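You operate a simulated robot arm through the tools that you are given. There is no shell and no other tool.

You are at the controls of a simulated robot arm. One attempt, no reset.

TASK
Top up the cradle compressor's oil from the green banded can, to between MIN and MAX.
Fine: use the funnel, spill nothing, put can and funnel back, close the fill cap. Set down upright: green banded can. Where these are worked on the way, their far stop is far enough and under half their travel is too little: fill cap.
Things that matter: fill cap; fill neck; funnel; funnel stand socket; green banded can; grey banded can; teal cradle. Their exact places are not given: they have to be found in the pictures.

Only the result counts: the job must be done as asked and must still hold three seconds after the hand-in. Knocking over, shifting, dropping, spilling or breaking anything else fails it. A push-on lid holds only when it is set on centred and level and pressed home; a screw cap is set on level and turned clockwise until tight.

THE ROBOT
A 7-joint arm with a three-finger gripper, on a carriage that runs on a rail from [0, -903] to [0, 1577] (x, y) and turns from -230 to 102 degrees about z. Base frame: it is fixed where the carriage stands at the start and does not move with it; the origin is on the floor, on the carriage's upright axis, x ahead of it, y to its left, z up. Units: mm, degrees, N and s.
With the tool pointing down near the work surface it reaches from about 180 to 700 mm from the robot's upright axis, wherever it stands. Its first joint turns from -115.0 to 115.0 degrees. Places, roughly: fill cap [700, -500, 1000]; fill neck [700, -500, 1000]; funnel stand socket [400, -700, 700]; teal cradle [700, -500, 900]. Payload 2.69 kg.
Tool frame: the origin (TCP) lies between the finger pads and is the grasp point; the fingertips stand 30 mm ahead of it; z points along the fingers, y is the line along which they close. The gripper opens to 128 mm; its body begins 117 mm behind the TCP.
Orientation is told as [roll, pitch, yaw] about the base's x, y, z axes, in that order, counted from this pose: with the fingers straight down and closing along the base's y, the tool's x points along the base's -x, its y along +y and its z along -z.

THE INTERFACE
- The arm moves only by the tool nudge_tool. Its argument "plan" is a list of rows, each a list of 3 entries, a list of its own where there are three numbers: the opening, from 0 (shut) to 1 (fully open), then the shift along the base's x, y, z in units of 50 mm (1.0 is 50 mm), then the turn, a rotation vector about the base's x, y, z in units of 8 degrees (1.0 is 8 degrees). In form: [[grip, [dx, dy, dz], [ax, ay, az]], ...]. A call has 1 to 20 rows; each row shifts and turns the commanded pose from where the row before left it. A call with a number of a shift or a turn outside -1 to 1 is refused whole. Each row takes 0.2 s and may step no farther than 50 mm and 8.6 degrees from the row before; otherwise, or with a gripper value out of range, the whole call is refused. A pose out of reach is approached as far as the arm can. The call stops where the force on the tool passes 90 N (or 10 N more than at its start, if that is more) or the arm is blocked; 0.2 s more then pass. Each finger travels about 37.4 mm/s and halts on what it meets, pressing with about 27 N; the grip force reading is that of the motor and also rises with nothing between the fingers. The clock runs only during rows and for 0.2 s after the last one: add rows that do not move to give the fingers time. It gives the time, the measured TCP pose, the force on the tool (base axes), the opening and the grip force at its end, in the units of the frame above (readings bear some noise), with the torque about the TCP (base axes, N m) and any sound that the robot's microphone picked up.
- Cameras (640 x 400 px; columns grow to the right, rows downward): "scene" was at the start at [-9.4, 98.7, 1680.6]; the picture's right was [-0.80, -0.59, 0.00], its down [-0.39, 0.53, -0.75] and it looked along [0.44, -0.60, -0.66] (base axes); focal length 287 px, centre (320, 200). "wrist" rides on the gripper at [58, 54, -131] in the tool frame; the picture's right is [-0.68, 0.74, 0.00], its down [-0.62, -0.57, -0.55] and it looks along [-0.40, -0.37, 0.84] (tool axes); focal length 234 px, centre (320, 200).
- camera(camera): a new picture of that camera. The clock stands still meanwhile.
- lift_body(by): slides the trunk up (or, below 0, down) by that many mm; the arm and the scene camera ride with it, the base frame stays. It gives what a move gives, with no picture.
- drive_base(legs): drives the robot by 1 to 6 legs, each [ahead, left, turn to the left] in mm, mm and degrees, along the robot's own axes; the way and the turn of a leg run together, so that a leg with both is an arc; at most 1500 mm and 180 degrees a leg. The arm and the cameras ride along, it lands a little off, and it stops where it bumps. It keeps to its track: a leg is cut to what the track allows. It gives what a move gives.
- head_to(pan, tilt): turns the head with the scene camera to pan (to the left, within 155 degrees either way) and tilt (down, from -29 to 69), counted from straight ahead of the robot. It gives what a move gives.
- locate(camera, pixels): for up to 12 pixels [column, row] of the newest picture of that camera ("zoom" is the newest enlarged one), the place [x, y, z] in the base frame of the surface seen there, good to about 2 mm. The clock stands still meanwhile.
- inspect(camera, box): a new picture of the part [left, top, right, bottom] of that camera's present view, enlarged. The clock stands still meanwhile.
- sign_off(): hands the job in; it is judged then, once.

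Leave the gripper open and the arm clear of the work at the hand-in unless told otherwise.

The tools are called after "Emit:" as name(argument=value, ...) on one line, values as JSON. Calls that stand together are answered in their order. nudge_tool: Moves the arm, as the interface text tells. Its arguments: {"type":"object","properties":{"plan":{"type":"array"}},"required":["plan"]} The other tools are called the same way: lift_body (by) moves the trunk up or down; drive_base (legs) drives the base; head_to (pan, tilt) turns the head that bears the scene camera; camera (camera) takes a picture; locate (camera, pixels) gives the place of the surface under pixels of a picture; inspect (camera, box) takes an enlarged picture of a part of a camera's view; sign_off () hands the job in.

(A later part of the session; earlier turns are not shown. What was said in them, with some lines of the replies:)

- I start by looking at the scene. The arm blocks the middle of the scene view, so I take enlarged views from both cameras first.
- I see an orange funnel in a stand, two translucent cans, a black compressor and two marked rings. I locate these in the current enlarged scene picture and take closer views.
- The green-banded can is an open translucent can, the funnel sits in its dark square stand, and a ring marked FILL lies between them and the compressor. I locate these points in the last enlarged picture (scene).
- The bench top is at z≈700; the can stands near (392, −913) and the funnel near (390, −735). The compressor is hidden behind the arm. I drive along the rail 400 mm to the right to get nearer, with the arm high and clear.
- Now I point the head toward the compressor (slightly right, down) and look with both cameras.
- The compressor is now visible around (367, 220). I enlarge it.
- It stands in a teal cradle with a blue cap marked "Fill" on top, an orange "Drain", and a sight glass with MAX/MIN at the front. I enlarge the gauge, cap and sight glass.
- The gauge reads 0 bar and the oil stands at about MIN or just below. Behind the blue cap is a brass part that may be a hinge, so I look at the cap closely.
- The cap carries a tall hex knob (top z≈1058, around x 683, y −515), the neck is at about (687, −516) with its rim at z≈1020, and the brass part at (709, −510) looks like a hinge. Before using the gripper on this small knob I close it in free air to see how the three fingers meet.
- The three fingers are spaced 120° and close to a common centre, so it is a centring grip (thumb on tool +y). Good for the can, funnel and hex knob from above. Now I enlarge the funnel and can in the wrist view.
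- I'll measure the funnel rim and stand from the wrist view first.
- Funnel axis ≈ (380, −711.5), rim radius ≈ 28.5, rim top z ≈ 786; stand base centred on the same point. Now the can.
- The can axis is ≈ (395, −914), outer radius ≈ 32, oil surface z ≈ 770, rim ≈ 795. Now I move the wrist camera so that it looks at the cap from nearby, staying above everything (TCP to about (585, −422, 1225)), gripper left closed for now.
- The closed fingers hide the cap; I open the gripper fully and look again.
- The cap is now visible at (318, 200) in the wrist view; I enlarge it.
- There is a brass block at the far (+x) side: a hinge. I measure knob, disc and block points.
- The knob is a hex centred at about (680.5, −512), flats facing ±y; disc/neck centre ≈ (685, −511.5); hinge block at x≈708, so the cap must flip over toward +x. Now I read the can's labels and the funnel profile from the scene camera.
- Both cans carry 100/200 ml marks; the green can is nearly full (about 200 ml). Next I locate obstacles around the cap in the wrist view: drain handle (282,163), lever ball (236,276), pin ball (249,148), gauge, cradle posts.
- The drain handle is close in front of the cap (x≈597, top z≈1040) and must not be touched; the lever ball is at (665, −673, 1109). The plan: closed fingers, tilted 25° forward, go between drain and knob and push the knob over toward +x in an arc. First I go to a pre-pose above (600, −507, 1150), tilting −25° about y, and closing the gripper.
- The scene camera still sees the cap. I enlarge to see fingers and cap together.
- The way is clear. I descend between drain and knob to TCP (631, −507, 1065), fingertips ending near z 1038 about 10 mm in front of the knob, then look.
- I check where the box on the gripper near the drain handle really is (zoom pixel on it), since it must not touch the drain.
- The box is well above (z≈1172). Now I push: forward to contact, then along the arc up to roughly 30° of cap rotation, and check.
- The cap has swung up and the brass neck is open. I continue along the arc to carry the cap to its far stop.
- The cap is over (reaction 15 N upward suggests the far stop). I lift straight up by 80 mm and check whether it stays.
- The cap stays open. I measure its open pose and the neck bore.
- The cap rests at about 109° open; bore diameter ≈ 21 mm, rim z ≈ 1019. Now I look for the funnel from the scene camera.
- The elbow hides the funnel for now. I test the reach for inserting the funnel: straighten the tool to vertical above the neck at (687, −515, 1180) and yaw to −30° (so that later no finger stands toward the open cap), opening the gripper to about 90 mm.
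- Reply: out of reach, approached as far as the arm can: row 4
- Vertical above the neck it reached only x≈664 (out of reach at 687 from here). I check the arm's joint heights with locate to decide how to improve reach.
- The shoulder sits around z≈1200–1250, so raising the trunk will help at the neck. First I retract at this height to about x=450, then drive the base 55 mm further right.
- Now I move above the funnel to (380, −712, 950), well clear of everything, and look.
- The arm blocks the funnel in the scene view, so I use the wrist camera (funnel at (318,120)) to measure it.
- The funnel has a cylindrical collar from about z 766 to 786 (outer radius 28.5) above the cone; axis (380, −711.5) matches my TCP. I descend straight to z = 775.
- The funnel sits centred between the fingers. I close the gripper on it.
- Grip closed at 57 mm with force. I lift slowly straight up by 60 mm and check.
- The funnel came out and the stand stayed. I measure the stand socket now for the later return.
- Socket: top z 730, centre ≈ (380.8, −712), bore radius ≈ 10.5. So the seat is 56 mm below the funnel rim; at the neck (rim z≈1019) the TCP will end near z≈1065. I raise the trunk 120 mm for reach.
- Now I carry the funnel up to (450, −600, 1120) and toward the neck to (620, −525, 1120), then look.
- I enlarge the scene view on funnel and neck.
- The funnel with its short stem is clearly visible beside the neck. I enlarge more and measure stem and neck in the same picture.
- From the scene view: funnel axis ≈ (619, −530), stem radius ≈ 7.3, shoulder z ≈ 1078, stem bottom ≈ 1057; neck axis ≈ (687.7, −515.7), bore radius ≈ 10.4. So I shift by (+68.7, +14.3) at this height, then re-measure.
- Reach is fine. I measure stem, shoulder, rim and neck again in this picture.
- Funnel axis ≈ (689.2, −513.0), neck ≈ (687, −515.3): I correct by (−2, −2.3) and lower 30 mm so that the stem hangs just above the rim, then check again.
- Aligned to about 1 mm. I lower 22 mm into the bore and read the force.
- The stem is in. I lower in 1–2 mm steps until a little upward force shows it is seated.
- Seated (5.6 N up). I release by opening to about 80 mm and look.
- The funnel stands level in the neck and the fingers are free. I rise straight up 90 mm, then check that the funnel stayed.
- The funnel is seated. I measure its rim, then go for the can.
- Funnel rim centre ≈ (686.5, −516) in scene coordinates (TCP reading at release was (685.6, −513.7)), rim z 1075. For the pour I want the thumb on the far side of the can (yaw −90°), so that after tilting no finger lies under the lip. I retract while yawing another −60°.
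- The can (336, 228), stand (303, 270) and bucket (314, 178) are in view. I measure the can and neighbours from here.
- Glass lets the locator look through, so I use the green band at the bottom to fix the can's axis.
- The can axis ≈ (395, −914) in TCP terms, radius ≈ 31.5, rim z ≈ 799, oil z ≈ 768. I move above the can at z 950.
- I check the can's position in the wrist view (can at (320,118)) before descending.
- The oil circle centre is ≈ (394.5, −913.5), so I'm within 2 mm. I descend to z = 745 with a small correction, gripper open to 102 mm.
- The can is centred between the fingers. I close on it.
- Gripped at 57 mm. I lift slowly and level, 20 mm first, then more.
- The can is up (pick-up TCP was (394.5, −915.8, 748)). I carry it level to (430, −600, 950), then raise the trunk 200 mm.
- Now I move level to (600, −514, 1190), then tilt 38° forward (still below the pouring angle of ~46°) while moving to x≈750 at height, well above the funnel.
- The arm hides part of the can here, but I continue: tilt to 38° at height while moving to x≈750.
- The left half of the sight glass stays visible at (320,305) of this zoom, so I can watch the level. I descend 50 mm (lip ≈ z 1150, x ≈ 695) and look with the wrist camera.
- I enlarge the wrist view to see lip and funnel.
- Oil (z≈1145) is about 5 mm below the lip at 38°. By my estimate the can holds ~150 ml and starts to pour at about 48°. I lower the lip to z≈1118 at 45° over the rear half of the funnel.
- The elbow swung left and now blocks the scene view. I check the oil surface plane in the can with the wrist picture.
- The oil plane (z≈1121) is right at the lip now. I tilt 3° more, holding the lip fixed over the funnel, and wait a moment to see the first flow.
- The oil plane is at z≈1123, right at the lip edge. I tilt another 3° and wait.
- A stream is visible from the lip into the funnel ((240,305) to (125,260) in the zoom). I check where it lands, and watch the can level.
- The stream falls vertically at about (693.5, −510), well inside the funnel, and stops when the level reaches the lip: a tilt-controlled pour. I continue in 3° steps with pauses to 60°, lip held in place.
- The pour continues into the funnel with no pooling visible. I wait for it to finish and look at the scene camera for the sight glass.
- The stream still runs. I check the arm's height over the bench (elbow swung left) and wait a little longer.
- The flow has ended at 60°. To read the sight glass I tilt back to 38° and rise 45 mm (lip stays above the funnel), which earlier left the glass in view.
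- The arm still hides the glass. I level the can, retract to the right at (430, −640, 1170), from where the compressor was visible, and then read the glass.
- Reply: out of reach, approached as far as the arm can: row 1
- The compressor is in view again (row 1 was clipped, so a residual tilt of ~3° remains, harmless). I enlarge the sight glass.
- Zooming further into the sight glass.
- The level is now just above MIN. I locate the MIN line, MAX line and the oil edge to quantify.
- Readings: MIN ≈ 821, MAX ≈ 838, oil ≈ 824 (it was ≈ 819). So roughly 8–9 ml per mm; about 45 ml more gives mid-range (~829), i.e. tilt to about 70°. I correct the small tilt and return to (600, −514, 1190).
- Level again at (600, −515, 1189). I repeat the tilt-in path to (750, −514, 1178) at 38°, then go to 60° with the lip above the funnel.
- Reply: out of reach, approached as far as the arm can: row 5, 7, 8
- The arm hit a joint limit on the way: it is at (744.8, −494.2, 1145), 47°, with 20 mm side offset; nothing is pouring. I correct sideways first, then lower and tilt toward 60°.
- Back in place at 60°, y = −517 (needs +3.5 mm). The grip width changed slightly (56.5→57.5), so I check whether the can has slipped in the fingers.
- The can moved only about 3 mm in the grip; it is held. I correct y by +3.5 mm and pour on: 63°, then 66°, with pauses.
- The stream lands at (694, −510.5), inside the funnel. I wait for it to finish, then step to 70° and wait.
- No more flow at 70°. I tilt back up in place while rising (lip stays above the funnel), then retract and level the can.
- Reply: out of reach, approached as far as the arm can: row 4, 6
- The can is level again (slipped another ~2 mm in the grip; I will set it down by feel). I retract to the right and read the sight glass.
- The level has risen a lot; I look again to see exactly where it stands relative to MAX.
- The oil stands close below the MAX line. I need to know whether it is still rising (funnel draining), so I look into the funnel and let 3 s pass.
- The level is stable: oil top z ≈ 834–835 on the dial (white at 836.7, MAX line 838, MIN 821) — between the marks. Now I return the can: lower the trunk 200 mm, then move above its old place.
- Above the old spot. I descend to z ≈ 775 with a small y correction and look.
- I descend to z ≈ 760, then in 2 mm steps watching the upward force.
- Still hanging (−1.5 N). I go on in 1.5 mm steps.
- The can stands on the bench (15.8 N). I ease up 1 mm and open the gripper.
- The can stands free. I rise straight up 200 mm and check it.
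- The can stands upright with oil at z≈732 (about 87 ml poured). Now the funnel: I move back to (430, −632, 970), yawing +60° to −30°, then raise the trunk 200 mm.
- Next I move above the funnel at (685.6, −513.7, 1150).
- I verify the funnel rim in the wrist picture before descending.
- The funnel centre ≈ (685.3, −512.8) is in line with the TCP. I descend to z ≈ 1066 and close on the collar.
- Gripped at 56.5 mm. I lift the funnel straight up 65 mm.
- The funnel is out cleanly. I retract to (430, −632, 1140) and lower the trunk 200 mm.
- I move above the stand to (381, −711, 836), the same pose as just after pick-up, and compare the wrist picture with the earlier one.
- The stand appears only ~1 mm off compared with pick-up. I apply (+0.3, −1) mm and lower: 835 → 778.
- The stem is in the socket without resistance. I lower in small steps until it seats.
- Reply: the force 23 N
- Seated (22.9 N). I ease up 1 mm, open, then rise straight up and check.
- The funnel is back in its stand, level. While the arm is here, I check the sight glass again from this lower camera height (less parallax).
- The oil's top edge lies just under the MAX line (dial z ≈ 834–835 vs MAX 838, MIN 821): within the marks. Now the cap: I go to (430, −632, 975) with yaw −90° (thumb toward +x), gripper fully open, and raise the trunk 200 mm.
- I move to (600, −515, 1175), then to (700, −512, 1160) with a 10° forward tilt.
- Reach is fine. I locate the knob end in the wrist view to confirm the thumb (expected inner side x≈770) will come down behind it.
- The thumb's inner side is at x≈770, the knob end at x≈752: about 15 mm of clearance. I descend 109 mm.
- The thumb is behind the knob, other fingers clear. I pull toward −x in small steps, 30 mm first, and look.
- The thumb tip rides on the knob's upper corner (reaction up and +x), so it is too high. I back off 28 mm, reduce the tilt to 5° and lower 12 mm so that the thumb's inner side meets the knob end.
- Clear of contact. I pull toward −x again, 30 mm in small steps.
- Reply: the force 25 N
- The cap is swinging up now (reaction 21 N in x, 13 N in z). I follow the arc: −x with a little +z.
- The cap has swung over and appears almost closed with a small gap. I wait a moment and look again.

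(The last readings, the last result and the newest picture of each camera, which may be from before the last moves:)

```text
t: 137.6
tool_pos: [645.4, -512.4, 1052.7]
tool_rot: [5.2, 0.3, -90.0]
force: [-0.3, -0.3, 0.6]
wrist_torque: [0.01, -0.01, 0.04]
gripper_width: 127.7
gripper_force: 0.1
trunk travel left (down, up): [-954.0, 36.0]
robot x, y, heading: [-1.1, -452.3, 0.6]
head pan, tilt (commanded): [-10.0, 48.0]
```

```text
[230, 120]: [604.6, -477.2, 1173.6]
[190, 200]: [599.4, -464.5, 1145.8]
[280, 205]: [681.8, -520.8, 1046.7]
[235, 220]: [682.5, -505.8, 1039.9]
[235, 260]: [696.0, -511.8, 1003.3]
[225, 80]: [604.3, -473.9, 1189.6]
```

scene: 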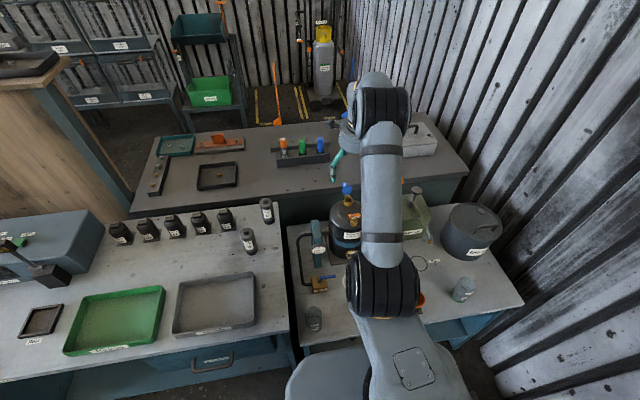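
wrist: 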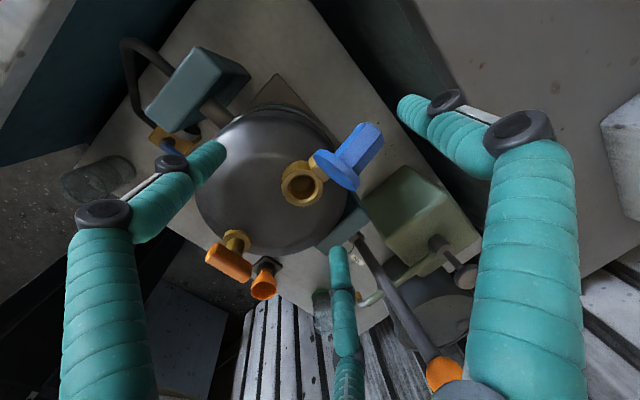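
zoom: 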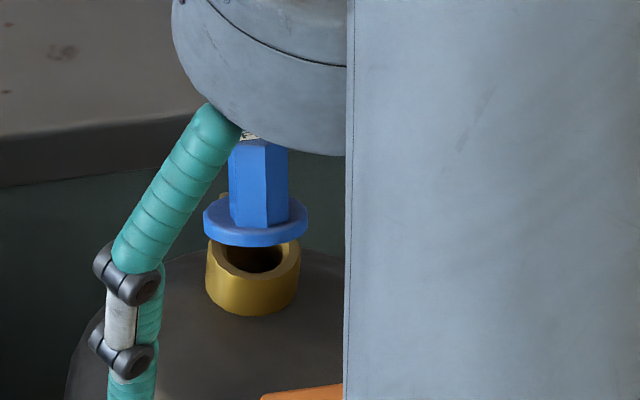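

The cap rests half-closed at about 30° (friction). The thumb is right behind the knob: I raise 8 mm and keep pulling −x to push the knob upright.

Emit:
nudge_tool(plan=[[1, [0, 0, 0.16], [0, 0, 0]], [1, [-0.15, 0, 0], [0, 0, 0]], [1, [-0.15, 0, 0], [0, 0, 0]], [1, [0, 0, 0], [0, 0, 0]]])

Emit:
inspect(camera="scene", box=[335, 175, 375, 215])

Emit:
inspect(camera="wrist", box=[260, 60, 460, 220])

```text
t: 138.6
tool_pos: [631.9, -512.3, 1061.6]
tool_rot: [5.3, 0.2, -90.1]
force: [0.2, -0.2, 0.4]
wrist_torque: [-0.02, 0.0, 0.02]
gripper_width: 128.0
gripper_force: 0.0
trunk travel left (down, up): [-954.0, 36.0]
robot x, y, heading: [-3.0, -450.4, 0.1]
head pan, tilt (commanded): [-10.0, 48.0]
```

```text
10.00 times, centred on (355, 195) of scene
```

zoom: 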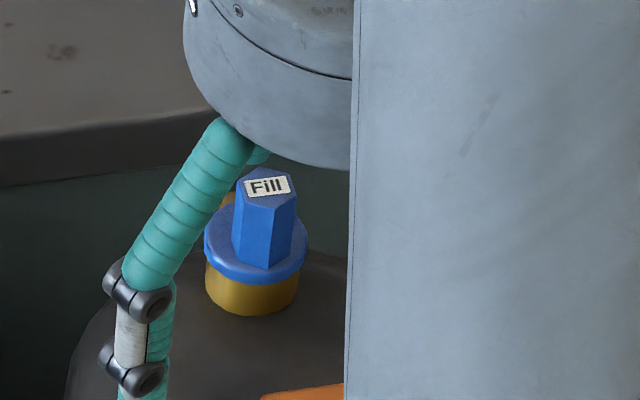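

```text
2.50 times, centred on (360, 140) of wrist
```

zoom: 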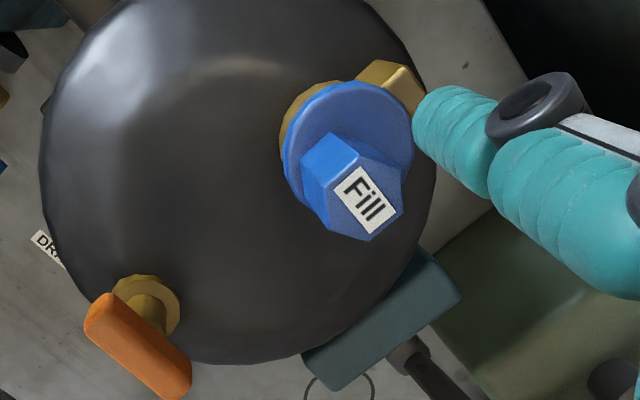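

The cap now looks closed. I raise the tool 100 mm to clear it and measure the cap.

Emit:
nudge_tool(plan=[[1, [0, 0, 0.5], [0, 0, 0]], [1, [0, 0, 0.8], [0, 0, 0]], [1, [0, 0, 0.7], [0, 0, 0]], [1, [0, 0, 0], [0, 0, 0]]])

Emit:
inspect(camera="scene", box=[335, 175, 375, 215])

Emit:
locate(camera="zoom", pixels=[[267, 185], [240, 185], [293, 190], [265, 170], [208, 240], [305, 245], [250, 280], [250, 312], [230, 195], [268, 205]])

```text
t: 139.6
tool_pos: [631.8, -510.4, 1159.5]
tool_rot: [5.2, 0.2, -90.2]
force: [1.1, -0.3, 1.3]
wrist_torque: [0.01, 0.01, 0.02]
gripper_width: 127.7
gripper_force: 0.1
trunk travel left (down, up): [-954.0, 36.0]
robot x, y, heading: [3.9, -449.7, 0.5]
head pan, tilt (commanded): [-10.0, 48.0]
```

```text
10.00 times, centred on (355, 195) of scene
```

zoom: 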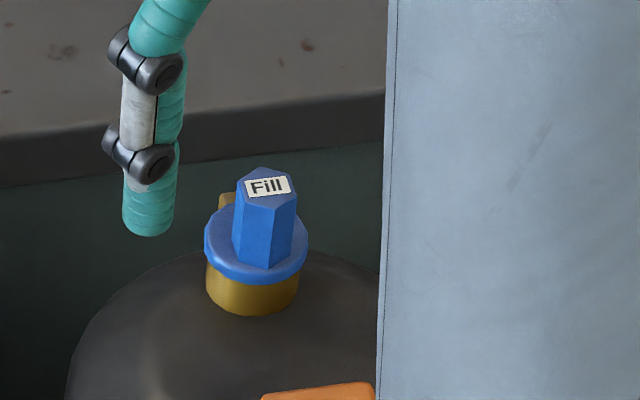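

```text
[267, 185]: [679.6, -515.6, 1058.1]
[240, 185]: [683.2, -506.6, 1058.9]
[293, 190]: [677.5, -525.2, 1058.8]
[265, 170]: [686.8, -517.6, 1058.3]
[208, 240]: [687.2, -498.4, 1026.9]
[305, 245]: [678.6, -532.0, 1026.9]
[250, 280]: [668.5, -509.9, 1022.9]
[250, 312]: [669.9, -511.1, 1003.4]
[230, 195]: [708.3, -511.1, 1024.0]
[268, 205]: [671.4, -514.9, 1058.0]
```

The knob top is level at z 1058 front and back, as at the start: the cap is closed. To be sure it is home, I close the gripper and press lightly on the knob from above: first go to (681, −513, 1130), vertical.

Emit:
nudge_tool(plan=[[0, [0, 0, 0], [0, 0.33, 0]], [0, [0, 0, 0], [0, 0.33, 0]], [0, [0, 0, 0], [0, 0, 0]], [0, [0, 0, 0], [0, 0, 0]], [0, [0, 0, 0], [0, 0, 0]], [0, [0, 0, 0], [0, 0, 0]], [0, [0, 0, 0], [0, 0, 0]], [0, [0, 0, 0], [0, 0, 0]], [0, [0, 0, 0], [0, 0, 0]], [0, [0.49, -0.03, -0.2], [0, 0, 0]], [0, [0.49, -0.02, -0.3], [0, 0, 0]], [0, [0, 0, 0], [0, 0, 0]]])

Emit:
inspect(camera="scene", box=[335, 160, 375, 210])

```text
t: 142.2
tool_pos: [679.0, -514.9, 1138.3]
tool_rot: [0.0, 0.2, -90.1]
force: [-0.2, 0.3, -0.2]
wrist_torque: [-0.03, -0.03, -0.01]
gripper_width: 2.1
gripper_force: 26.8
trunk travel left (down, up): [-954.0, 36.0]
robot x, y, heading: [-0.2, -448.8, 0.2]
head pan, tilt (commanded): [-10.0, 48.0]
```

```text
8.00 times, centred on (355, 185) of scene
```

zoom: 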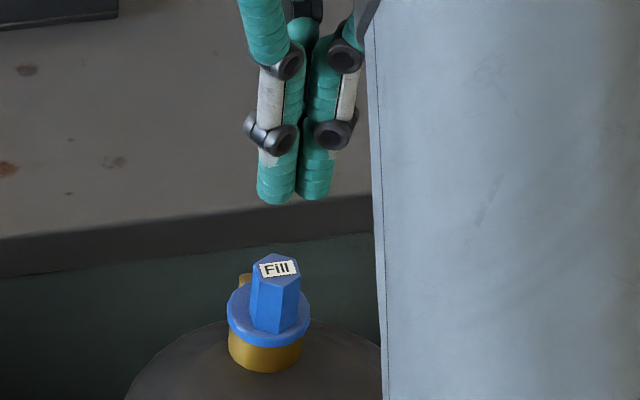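

I descend 42 mm, then in 2–3 mm steps until light contact.

Emit:
nudge_tool(plan=[[0, [0.02, 0, -0.4], [0, 0, 0]], [0, [0, 0, -0.44], [0, 0, 0]], [0, [0, 0, 0], [0, 0, 0]]])

Emit:
nudge_tool(plan=[[0, [0, 0, -0.06], [0, 0, 0]], [0, [0, 0, -0.04], [0, 0, 0]], [0, [0, 0, 0], [0, 0, 0]]])

```text
t: 143.0
tool_pos: [680.9, -514.1, 1094.0]
tool_rot: [0.0, 0.3, -90.1]
force: [0.3, 0.1, 0.1]
wrist_torque: [-0.01, -0.01, 0.0]
gripper_width: 2.2
gripper_force: 27.0
trunk travel left (down, up): [-954.0, 36.0]
robot x, y, heading: [-0.7, -448.5, 0.4]
head pan, tilt (commanded): [-10.0, 48.0]
```

```text
t: 143.8
tool_pos: [681.2, -515.3, 1087.8]
tool_rot: [0.1, 0.2, -90.1]
force: [-0.2, 0.6, -0.1]
wrist_torque: [0.01, -0.02, 0.03]
gripper_width: 2.1
gripper_force: 27.1
trunk travel left (down, up): [-954.0, 36.0]
robot x, y, heading: [1.1, -449.0, 0.3]
head pan, tilt (commanded): [-10.0, 48.0]
```

Emit:
nudge_tool(plan=[[0, [0, 0, -0.04], [0, 0, 0]], [0, [0, 0, 0], [0, 0, 0]]])

Emit:
nudge_tool(plan=[[0, [0, 0, -0.03], [0, 0, 0]], [0, [0, 0, 0], [0, 0, 0]]])

```text
t: 144.4
tool_pos: [681.3, -515.4, 1086.4]
tool_rot: [-0.1, 0.2, -90.1]
force: [-0.1, 0.6, -0.5]
wrist_torque: [-0.01, 0.02, 0.01]
gripper_width: 2.1
gripper_force: 27.4
trunk travel left (down, up): [-954.0, 36.0]
robot x, y, heading: [0.7, -448.4, 0.1]
head pan, tilt (commanded): [-10.0, 48.0]
```

```text
t: 145.0
tool_pos: [679.9, -514.9, 1085.1]
tool_rot: [0.1, 0.1, -90.1]
force: [0.4, -1.0, -0.1]
wrist_torque: [0.02, -0.01, 0.01]
gripper_width: 2.1
gripper_force: 27.1
trunk travel left (down, up): [-954.0, 36.0]
robot x, y, heading: [-1.5, -450.2, 0.3]
head pan, tilt (commanded): [-10.0, 48.0]
```

No contact yet; a few more small steps.

Emit:
nudge_tool(plan=[[0, [0, 0, -0.03], [0, 0, 0]], [0, [0, 0, 0], [0, 0, 0]]])

Emit:
nudge_tool(plan=[[0, [0, 0, -0.03], [0, 0, 0]], [0, [0, 0, 0], [0, 0, 0]]])

Emit:
inspect(camera="scene", box=[335, 160, 375, 210])

```text
t: 145.6
tool_pos: [681.5, -515.2, 1085.3]
tool_rot: [0.1, 0.1, -90.1]
force: [-0.4, -0.2, 8.9]
wrist_torque: [0.04, -0.02, -0.03]
gripper_width: 5.9
gripper_force: 31.4
trunk travel left (down, up): [-954.0, 36.0]
robot x, y, heading: [0.2, -450.0, 0.0]
head pan, tilt (commanded): [-10.0, 48.0]
```

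```text
t: 146.2
tool_pos: [680.0, -515.3, 1084.1]
tool_rot: [0.2, 0.1, -90.0]
force: [0.0, 0.2, 18.9]
wrist_torque: [0.08, -0.1, -0.09]
gripper_width: 5.9
gripper_force: 31.8
trunk travel left (down, up): [-954.0, 36.0]
robot x, y, heading: [-0.2, -450.2, 0.4]
head pan, tilt (commanded): [-10.0, 48.0]
```

```text
8.00 times, centred on (355, 185) of scene
```

zoom: 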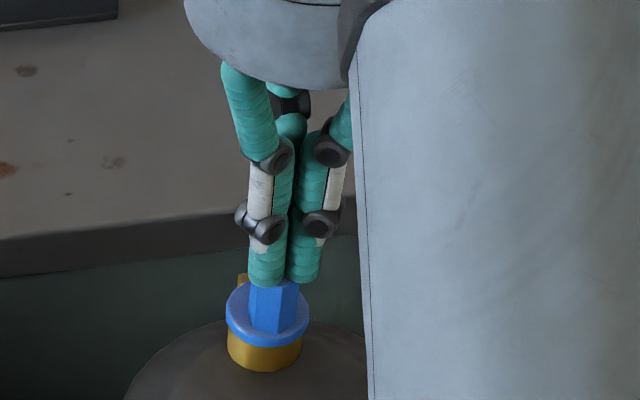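

Pressed with about 19 N; the cap is home. I rise straight up, then check.

Emit:
nudge_tool(plan=[[0, [0, 0, 0.1], [0, 0, 0]], [0, [0, 0, 0.4], [0, 0, 0]], [0, [0, 0, 0.8], [0, 0, 0]], [0, [0, 0, 0.6], [0, 0, 0]], [0, [0, 0, 0], [0, 0, 0]]])

Emit:
inspect(camera="scene", box=[335, 170, 375, 215])

Emit:
locate(camera="zoom", pixels=[[265, 190], [265, 175], [268, 205], [240, 190], [292, 195], [210, 245], [305, 250]])

```text
t: 147.4
tool_pos: [680.2, -513.8, 1177.8]
tool_rot: [-0.1, 0.2, -90.0]
force: [-0.4, 0.2, -0.6]
wrist_torque: [-0.02, 0.02, -0.03]
gripper_width: 1.9
gripper_force: 31.0
trunk travel left (down, up): [-954.0, 36.0]
robot x, y, heading: [2.8, -446.0, 0.4]
head pan, tilt (commanded): [-10.0, 48.0]
```

```text
8.89 times, centred on (355, 192) of scene
```

zoom: 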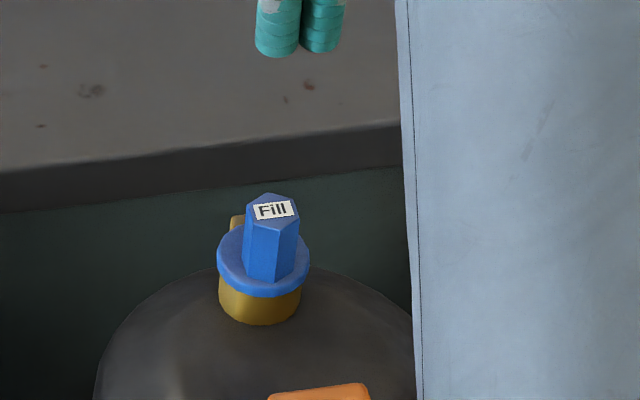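

```text
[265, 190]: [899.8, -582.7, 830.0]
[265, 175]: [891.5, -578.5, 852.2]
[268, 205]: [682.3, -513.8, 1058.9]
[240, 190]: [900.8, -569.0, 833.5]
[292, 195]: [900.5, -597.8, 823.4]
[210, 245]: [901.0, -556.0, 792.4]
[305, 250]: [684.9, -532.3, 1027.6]
```

The cap stays closed. I retract the arm clear of the work to about (400, −600, 1190), opening the gripper, then check everything.

Emit:
nudge_tool(plan=[[0, [-0.7, -0.1, 0.05], [0, 0, 0]], [0, [-0.8, -0.3, 0.05], [0, 0, 0]], [0.5, [-0.8, -0.3, 0.05], [0, 0, 0]], [1, [-0.8, -0.3, 0.05], [0, 0, 0]], [1, [-0.8, -0.3, 0], [0, 0, 0]], [1, [-0.8, -0.3, 0], [0, 0, 0]], [1, [-0.7, -0.2, 0], [0, 0, 0]], [1, [0, 0, 0], [0, 0, 0]], [1, [0, 0, 0], [0, 0, 0]], [1, [0, 0, 0], [0, 0, 0]], [1, [0, 0, 0], [0, 0, 0]], [1, [0, 0, 0], [0, 0, 0]], [1, [0, 0, 0], [0, 0, 0]]])

Emit:
camera(camera="scene")

Emit:
camera(camera="wrist")

```text
t: 150.2
tool_pos: [411.4, -605.5, 1186.6]
tool_rot: [-0.2, 0.2, -90.0]
force: [0.7, 0.2, -0.1]
wrist_torque: [-0.01, 0.02, 0.0]
gripper_width: 128.1
gripper_force: 0.0
trunk travel left (down, up): [-954.0, 36.0]
robot x, y, heading: [0.8, -449.4, 0.4]
head pan, tilt (commanded): [-10.0, 48.0]
```

```text
taken
```

scene: 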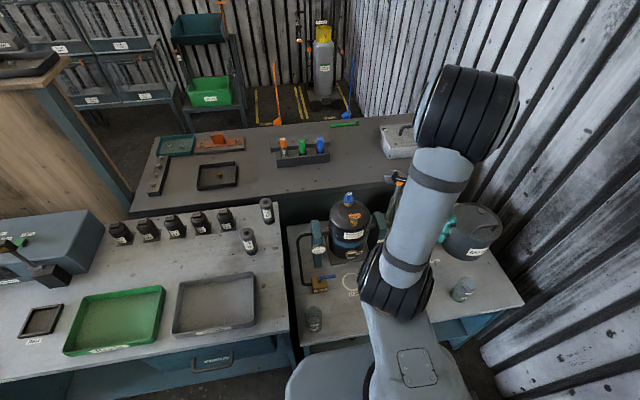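

```text
taken
```

wrist: 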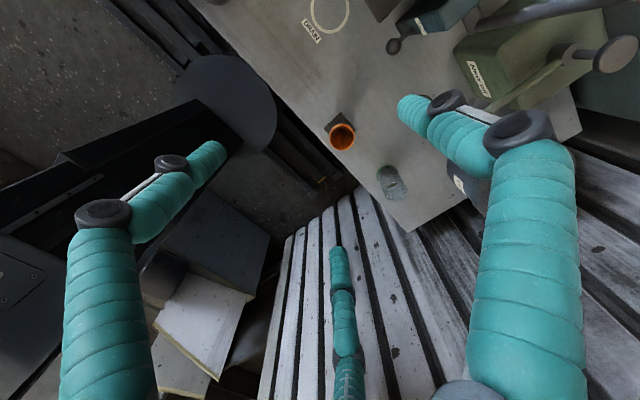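

Everything looks in order. For a last check of the level with less parallax, I lower the trunk 250 mm (TCP to z ≈ 937, free space below) and look at the sight glass.

Emit:
lift_body(by=-250)

Emit:
camera(camera="scene")

```text
t: 152.8
tool_pos: [411.1, -605.0, 936.8]
tool_rot: [0.0, 0.2, -90.2]
force: [0.1, 0.3, 1.0]
wrist_torque: [-0.02, -0.01, 0.01]
gripper_width: 127.9
gripper_force: 0.1
trunk travel left (down, up): [-704.0, 286.0]
robot x, y, heading: [-2.8, -447.9, 0.4]
head pan, tilt (commanded): [-10.0, 48.0]
```

```text
taken
```

scene: 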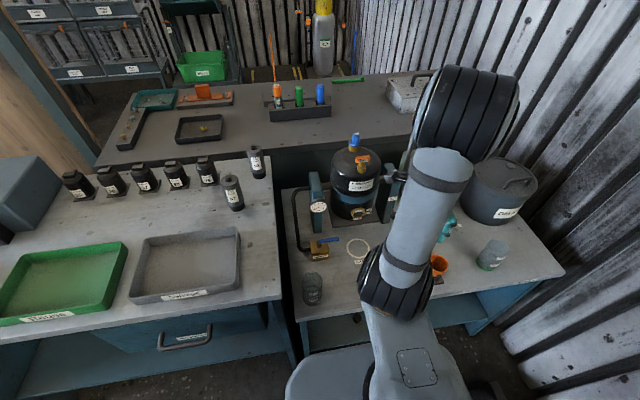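

Emit:
inspect(camera="scene", box=[348, 204, 368, 220])

Emit:
inspect(camera="scene", box=[425, 230, 520, 300])

Emit:
inspect(camera="scene", box=[300, 125, 410, 300])

```text
16.00 times, centred on (358, 212) of scene
```

zoom: 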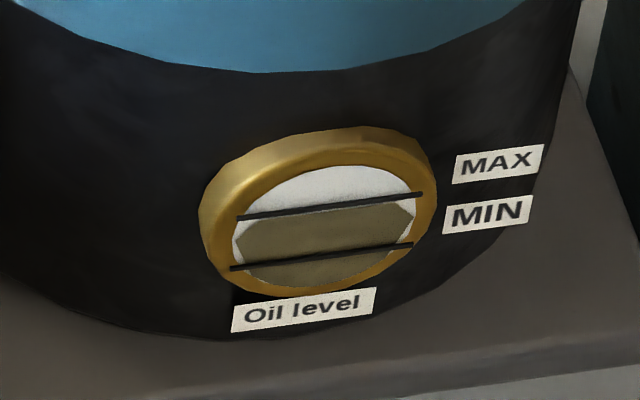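

```text
5.71 times, centred on (472, 265) of scene
```

zoom: 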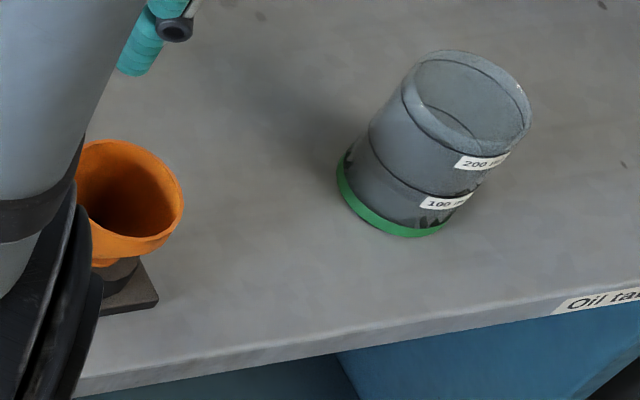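

```text
2.29 times, centred on (355, 212) of scene
```

zoom: 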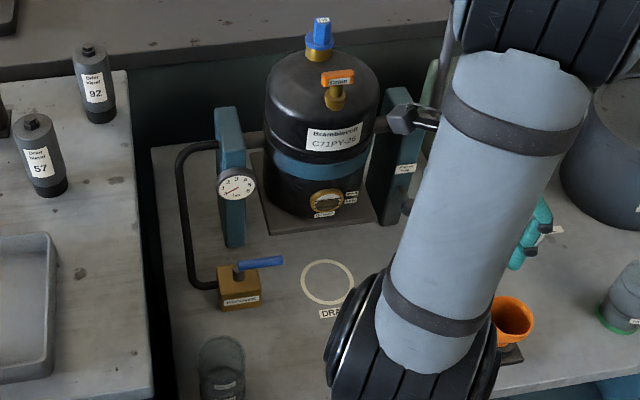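

Emit:
inspect(camera="scene", box=[348, 204, 368, 220])

Emit:
locate(camera="zoom", pixels=[[325, 200], [325, 203], [325, 207], [325, 211], [325, 214], [325, 218], [325, 250], [325, 257], [390, 200], [270, 215], [405, 201], [255, 222]])

```text
16.00 times, centred on (358, 212) of scene
```

zoom: 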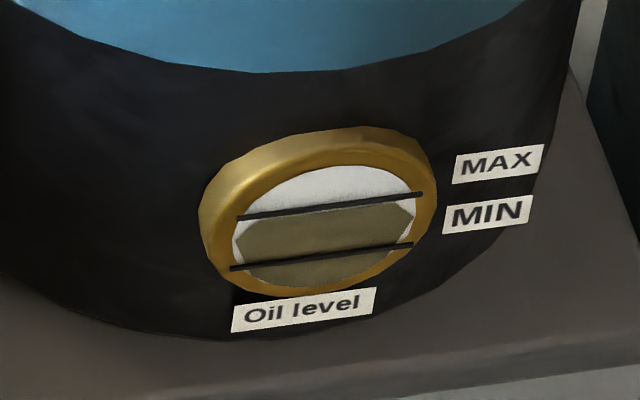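

```text
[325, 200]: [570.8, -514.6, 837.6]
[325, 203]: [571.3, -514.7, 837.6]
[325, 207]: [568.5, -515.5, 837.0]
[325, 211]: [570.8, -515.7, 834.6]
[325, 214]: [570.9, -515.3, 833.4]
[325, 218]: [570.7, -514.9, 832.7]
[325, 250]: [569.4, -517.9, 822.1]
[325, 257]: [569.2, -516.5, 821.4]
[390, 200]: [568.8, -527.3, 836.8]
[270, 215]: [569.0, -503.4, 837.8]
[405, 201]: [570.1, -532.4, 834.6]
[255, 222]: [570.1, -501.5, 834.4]
```

Oil edge is between dial z 834.6 (brown) and about 836.5, below the MAX line at ≈ 837.7. For certainty I take one flatter view: raise the arm 170 mm and lower the trunk 250 mm, so the camera looks less steeply.

Emit:
nudge_tool(plan=[[1, [0, 0, 0.85], [0, 0, 0]], [1, [0, 0, 0.85], [0, 0, 0]], [1, [0, 0, 0.85], [0, 0, 0]], [1, [0, 0, 0.85], [0, 0, 0]], [1, [0, 0, 0], [0, 0, 0]]])

Emit:
lift_body(by=-250)

Emit:
head_to(pan=-12, tilt=42)

Emit:
camera(camera="scene")

```text
t: 154.0
tool_pos: [413.8, -605.3, 1107.3]
tool_rot: [0.0, 0.1, -90.1]
force: [-0.5, 0.0, -0.3]
wrist_torque: [0.02, -0.02, 0.02]
gripper_width: 127.9
gripper_force: 0.2
trunk travel left (down, up): [-704.0, 286.0]
robot x, y, heading: [-0.6, -446.3, 0.2]
head pan, tilt (commanded): [-10.0, 48.0]
```

```text
t: 156.5
tool_pos: [413.6, -605.6, 856.5]
tool_rot: [0.0, 0.2, -90.1]
force: [0.0, 0.6, -0.1]
wrist_torque: [-0.03, 0.02, -0.01]
gripper_width: 128.1
gripper_force: 0.1
trunk travel left (down, up): [-454.0, 536.0]
robot x, y, heading: [2.9, -450.2, 0.2]
head pan, tilt (commanded): [-10.0, 48.0]
```

```text
t: 157.2
tool_pos: [413.4, -606.3, 858.1]
tool_rot: [-0.2, 0.2, -90.1]
force: [1.4, 0.4, -0.2]
wrist_torque: [0.0, -0.01, 0.01]
gripper_width: 127.8
gripper_force: 0.0
trunk travel left (down, up): [-454.0, 536.0]
robot x, y, heading: [-1.9, -450.7, 0.4]
head pan, tilt (commanded): [-12.0, 42.0]
```

```text
taken
```

scene: 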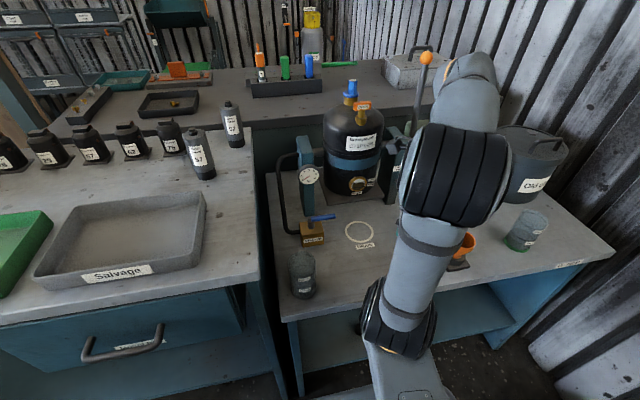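

Emit:
inspect(camera="scene", box=[346, 174, 368, 194])

Emit:
inspect(camera="scene", box=[446, 200, 556, 280])

```text
16.00 times, centred on (357, 184) of scene
```

zoom: 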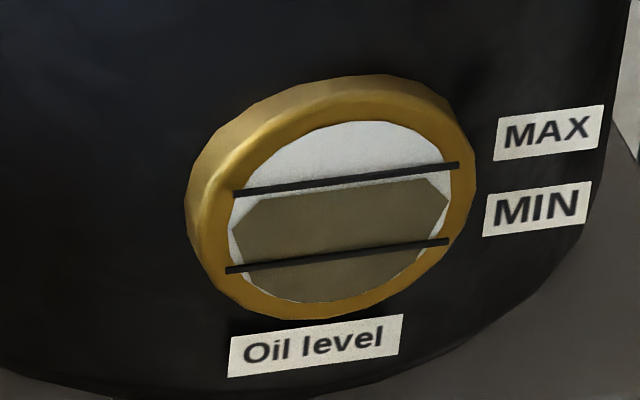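

```text
5.00 times, centred on (501, 240) of scene
```

zoom: 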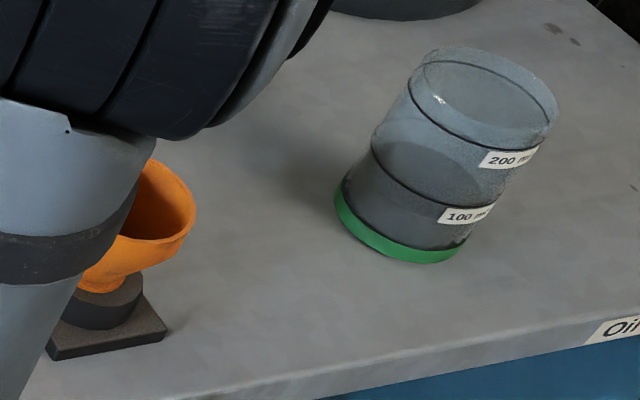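

This flatter view shows a clear white gap between the oil and the MAX line: the level is safely between MIN and MAX. Can upright, funnel in its stand, cap closed. I raise the trunk again so that the open gripper is well clear before the hand-in.

Emit:
lift_body(by=350)

Emit:
camera(camera="scene")

```text
t: 160.6
tool_pos: [414.7, -605.5, 1208.3]
tool_rot: [-0.1, 0.2, -90.0]
force: [0.1, -0.5, 0.1]
wrist_torque: [0.0, 0.0, 0.04]
gripper_width: 128.1
gripper_force: 0.1
trunk travel left (down, up): [-804.0, 186.0]
robot x, y, heading: [-2.6, -452.5, 0.3]
head pan, tilt (commanded): [-12.0, 42.0]
```

```text
taken
```

scene: 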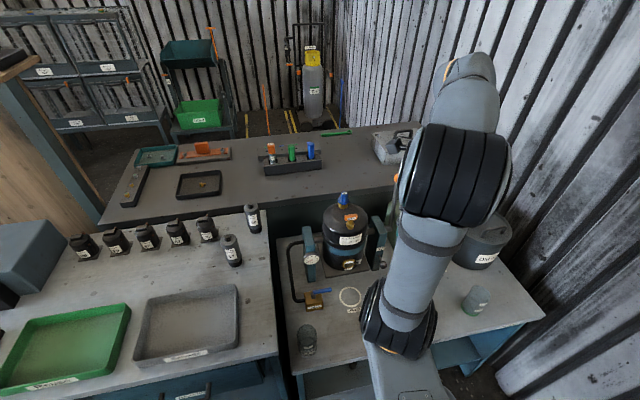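

The cap is closed, the green can stands upright at its place, the funnel is in its stand and the oil is between MIN and MAX. The gripper is open and the arm is clear, so I hand in the job.

Emit:
sign_off()

```text
The job is handed in.
```

The compressor is topped up from the green banded can, and I've handed the job in. No verdict came back, so this is what I saw at the end:

- **Oil level:** it sits between MIN and MAX, at roughly 80% of the way up. The last, flatter view of the sight glass shows a clear gap below the MAX line. I poured about 87 ml by my estimate.
- **Green banded can:** it stands upright within a few mm of where it was, with oil left in it. It slipped a few mm in the grip while being carried, but nothing spilled.
- **Funnel:** it is back in its stand, seated and level.
- **Fill cap:** it swung shut and I pressed it home with about 19 N. The knob top is at the same height as before I opened it.
- **Spills and knocks:** the stream landed inside the funnel each time I checked, and I saw no oil elsewhere. The arm did not touch the drain handle, lever or other cans.
- **Robot:** the gripper is open and the arm is clear of the work.
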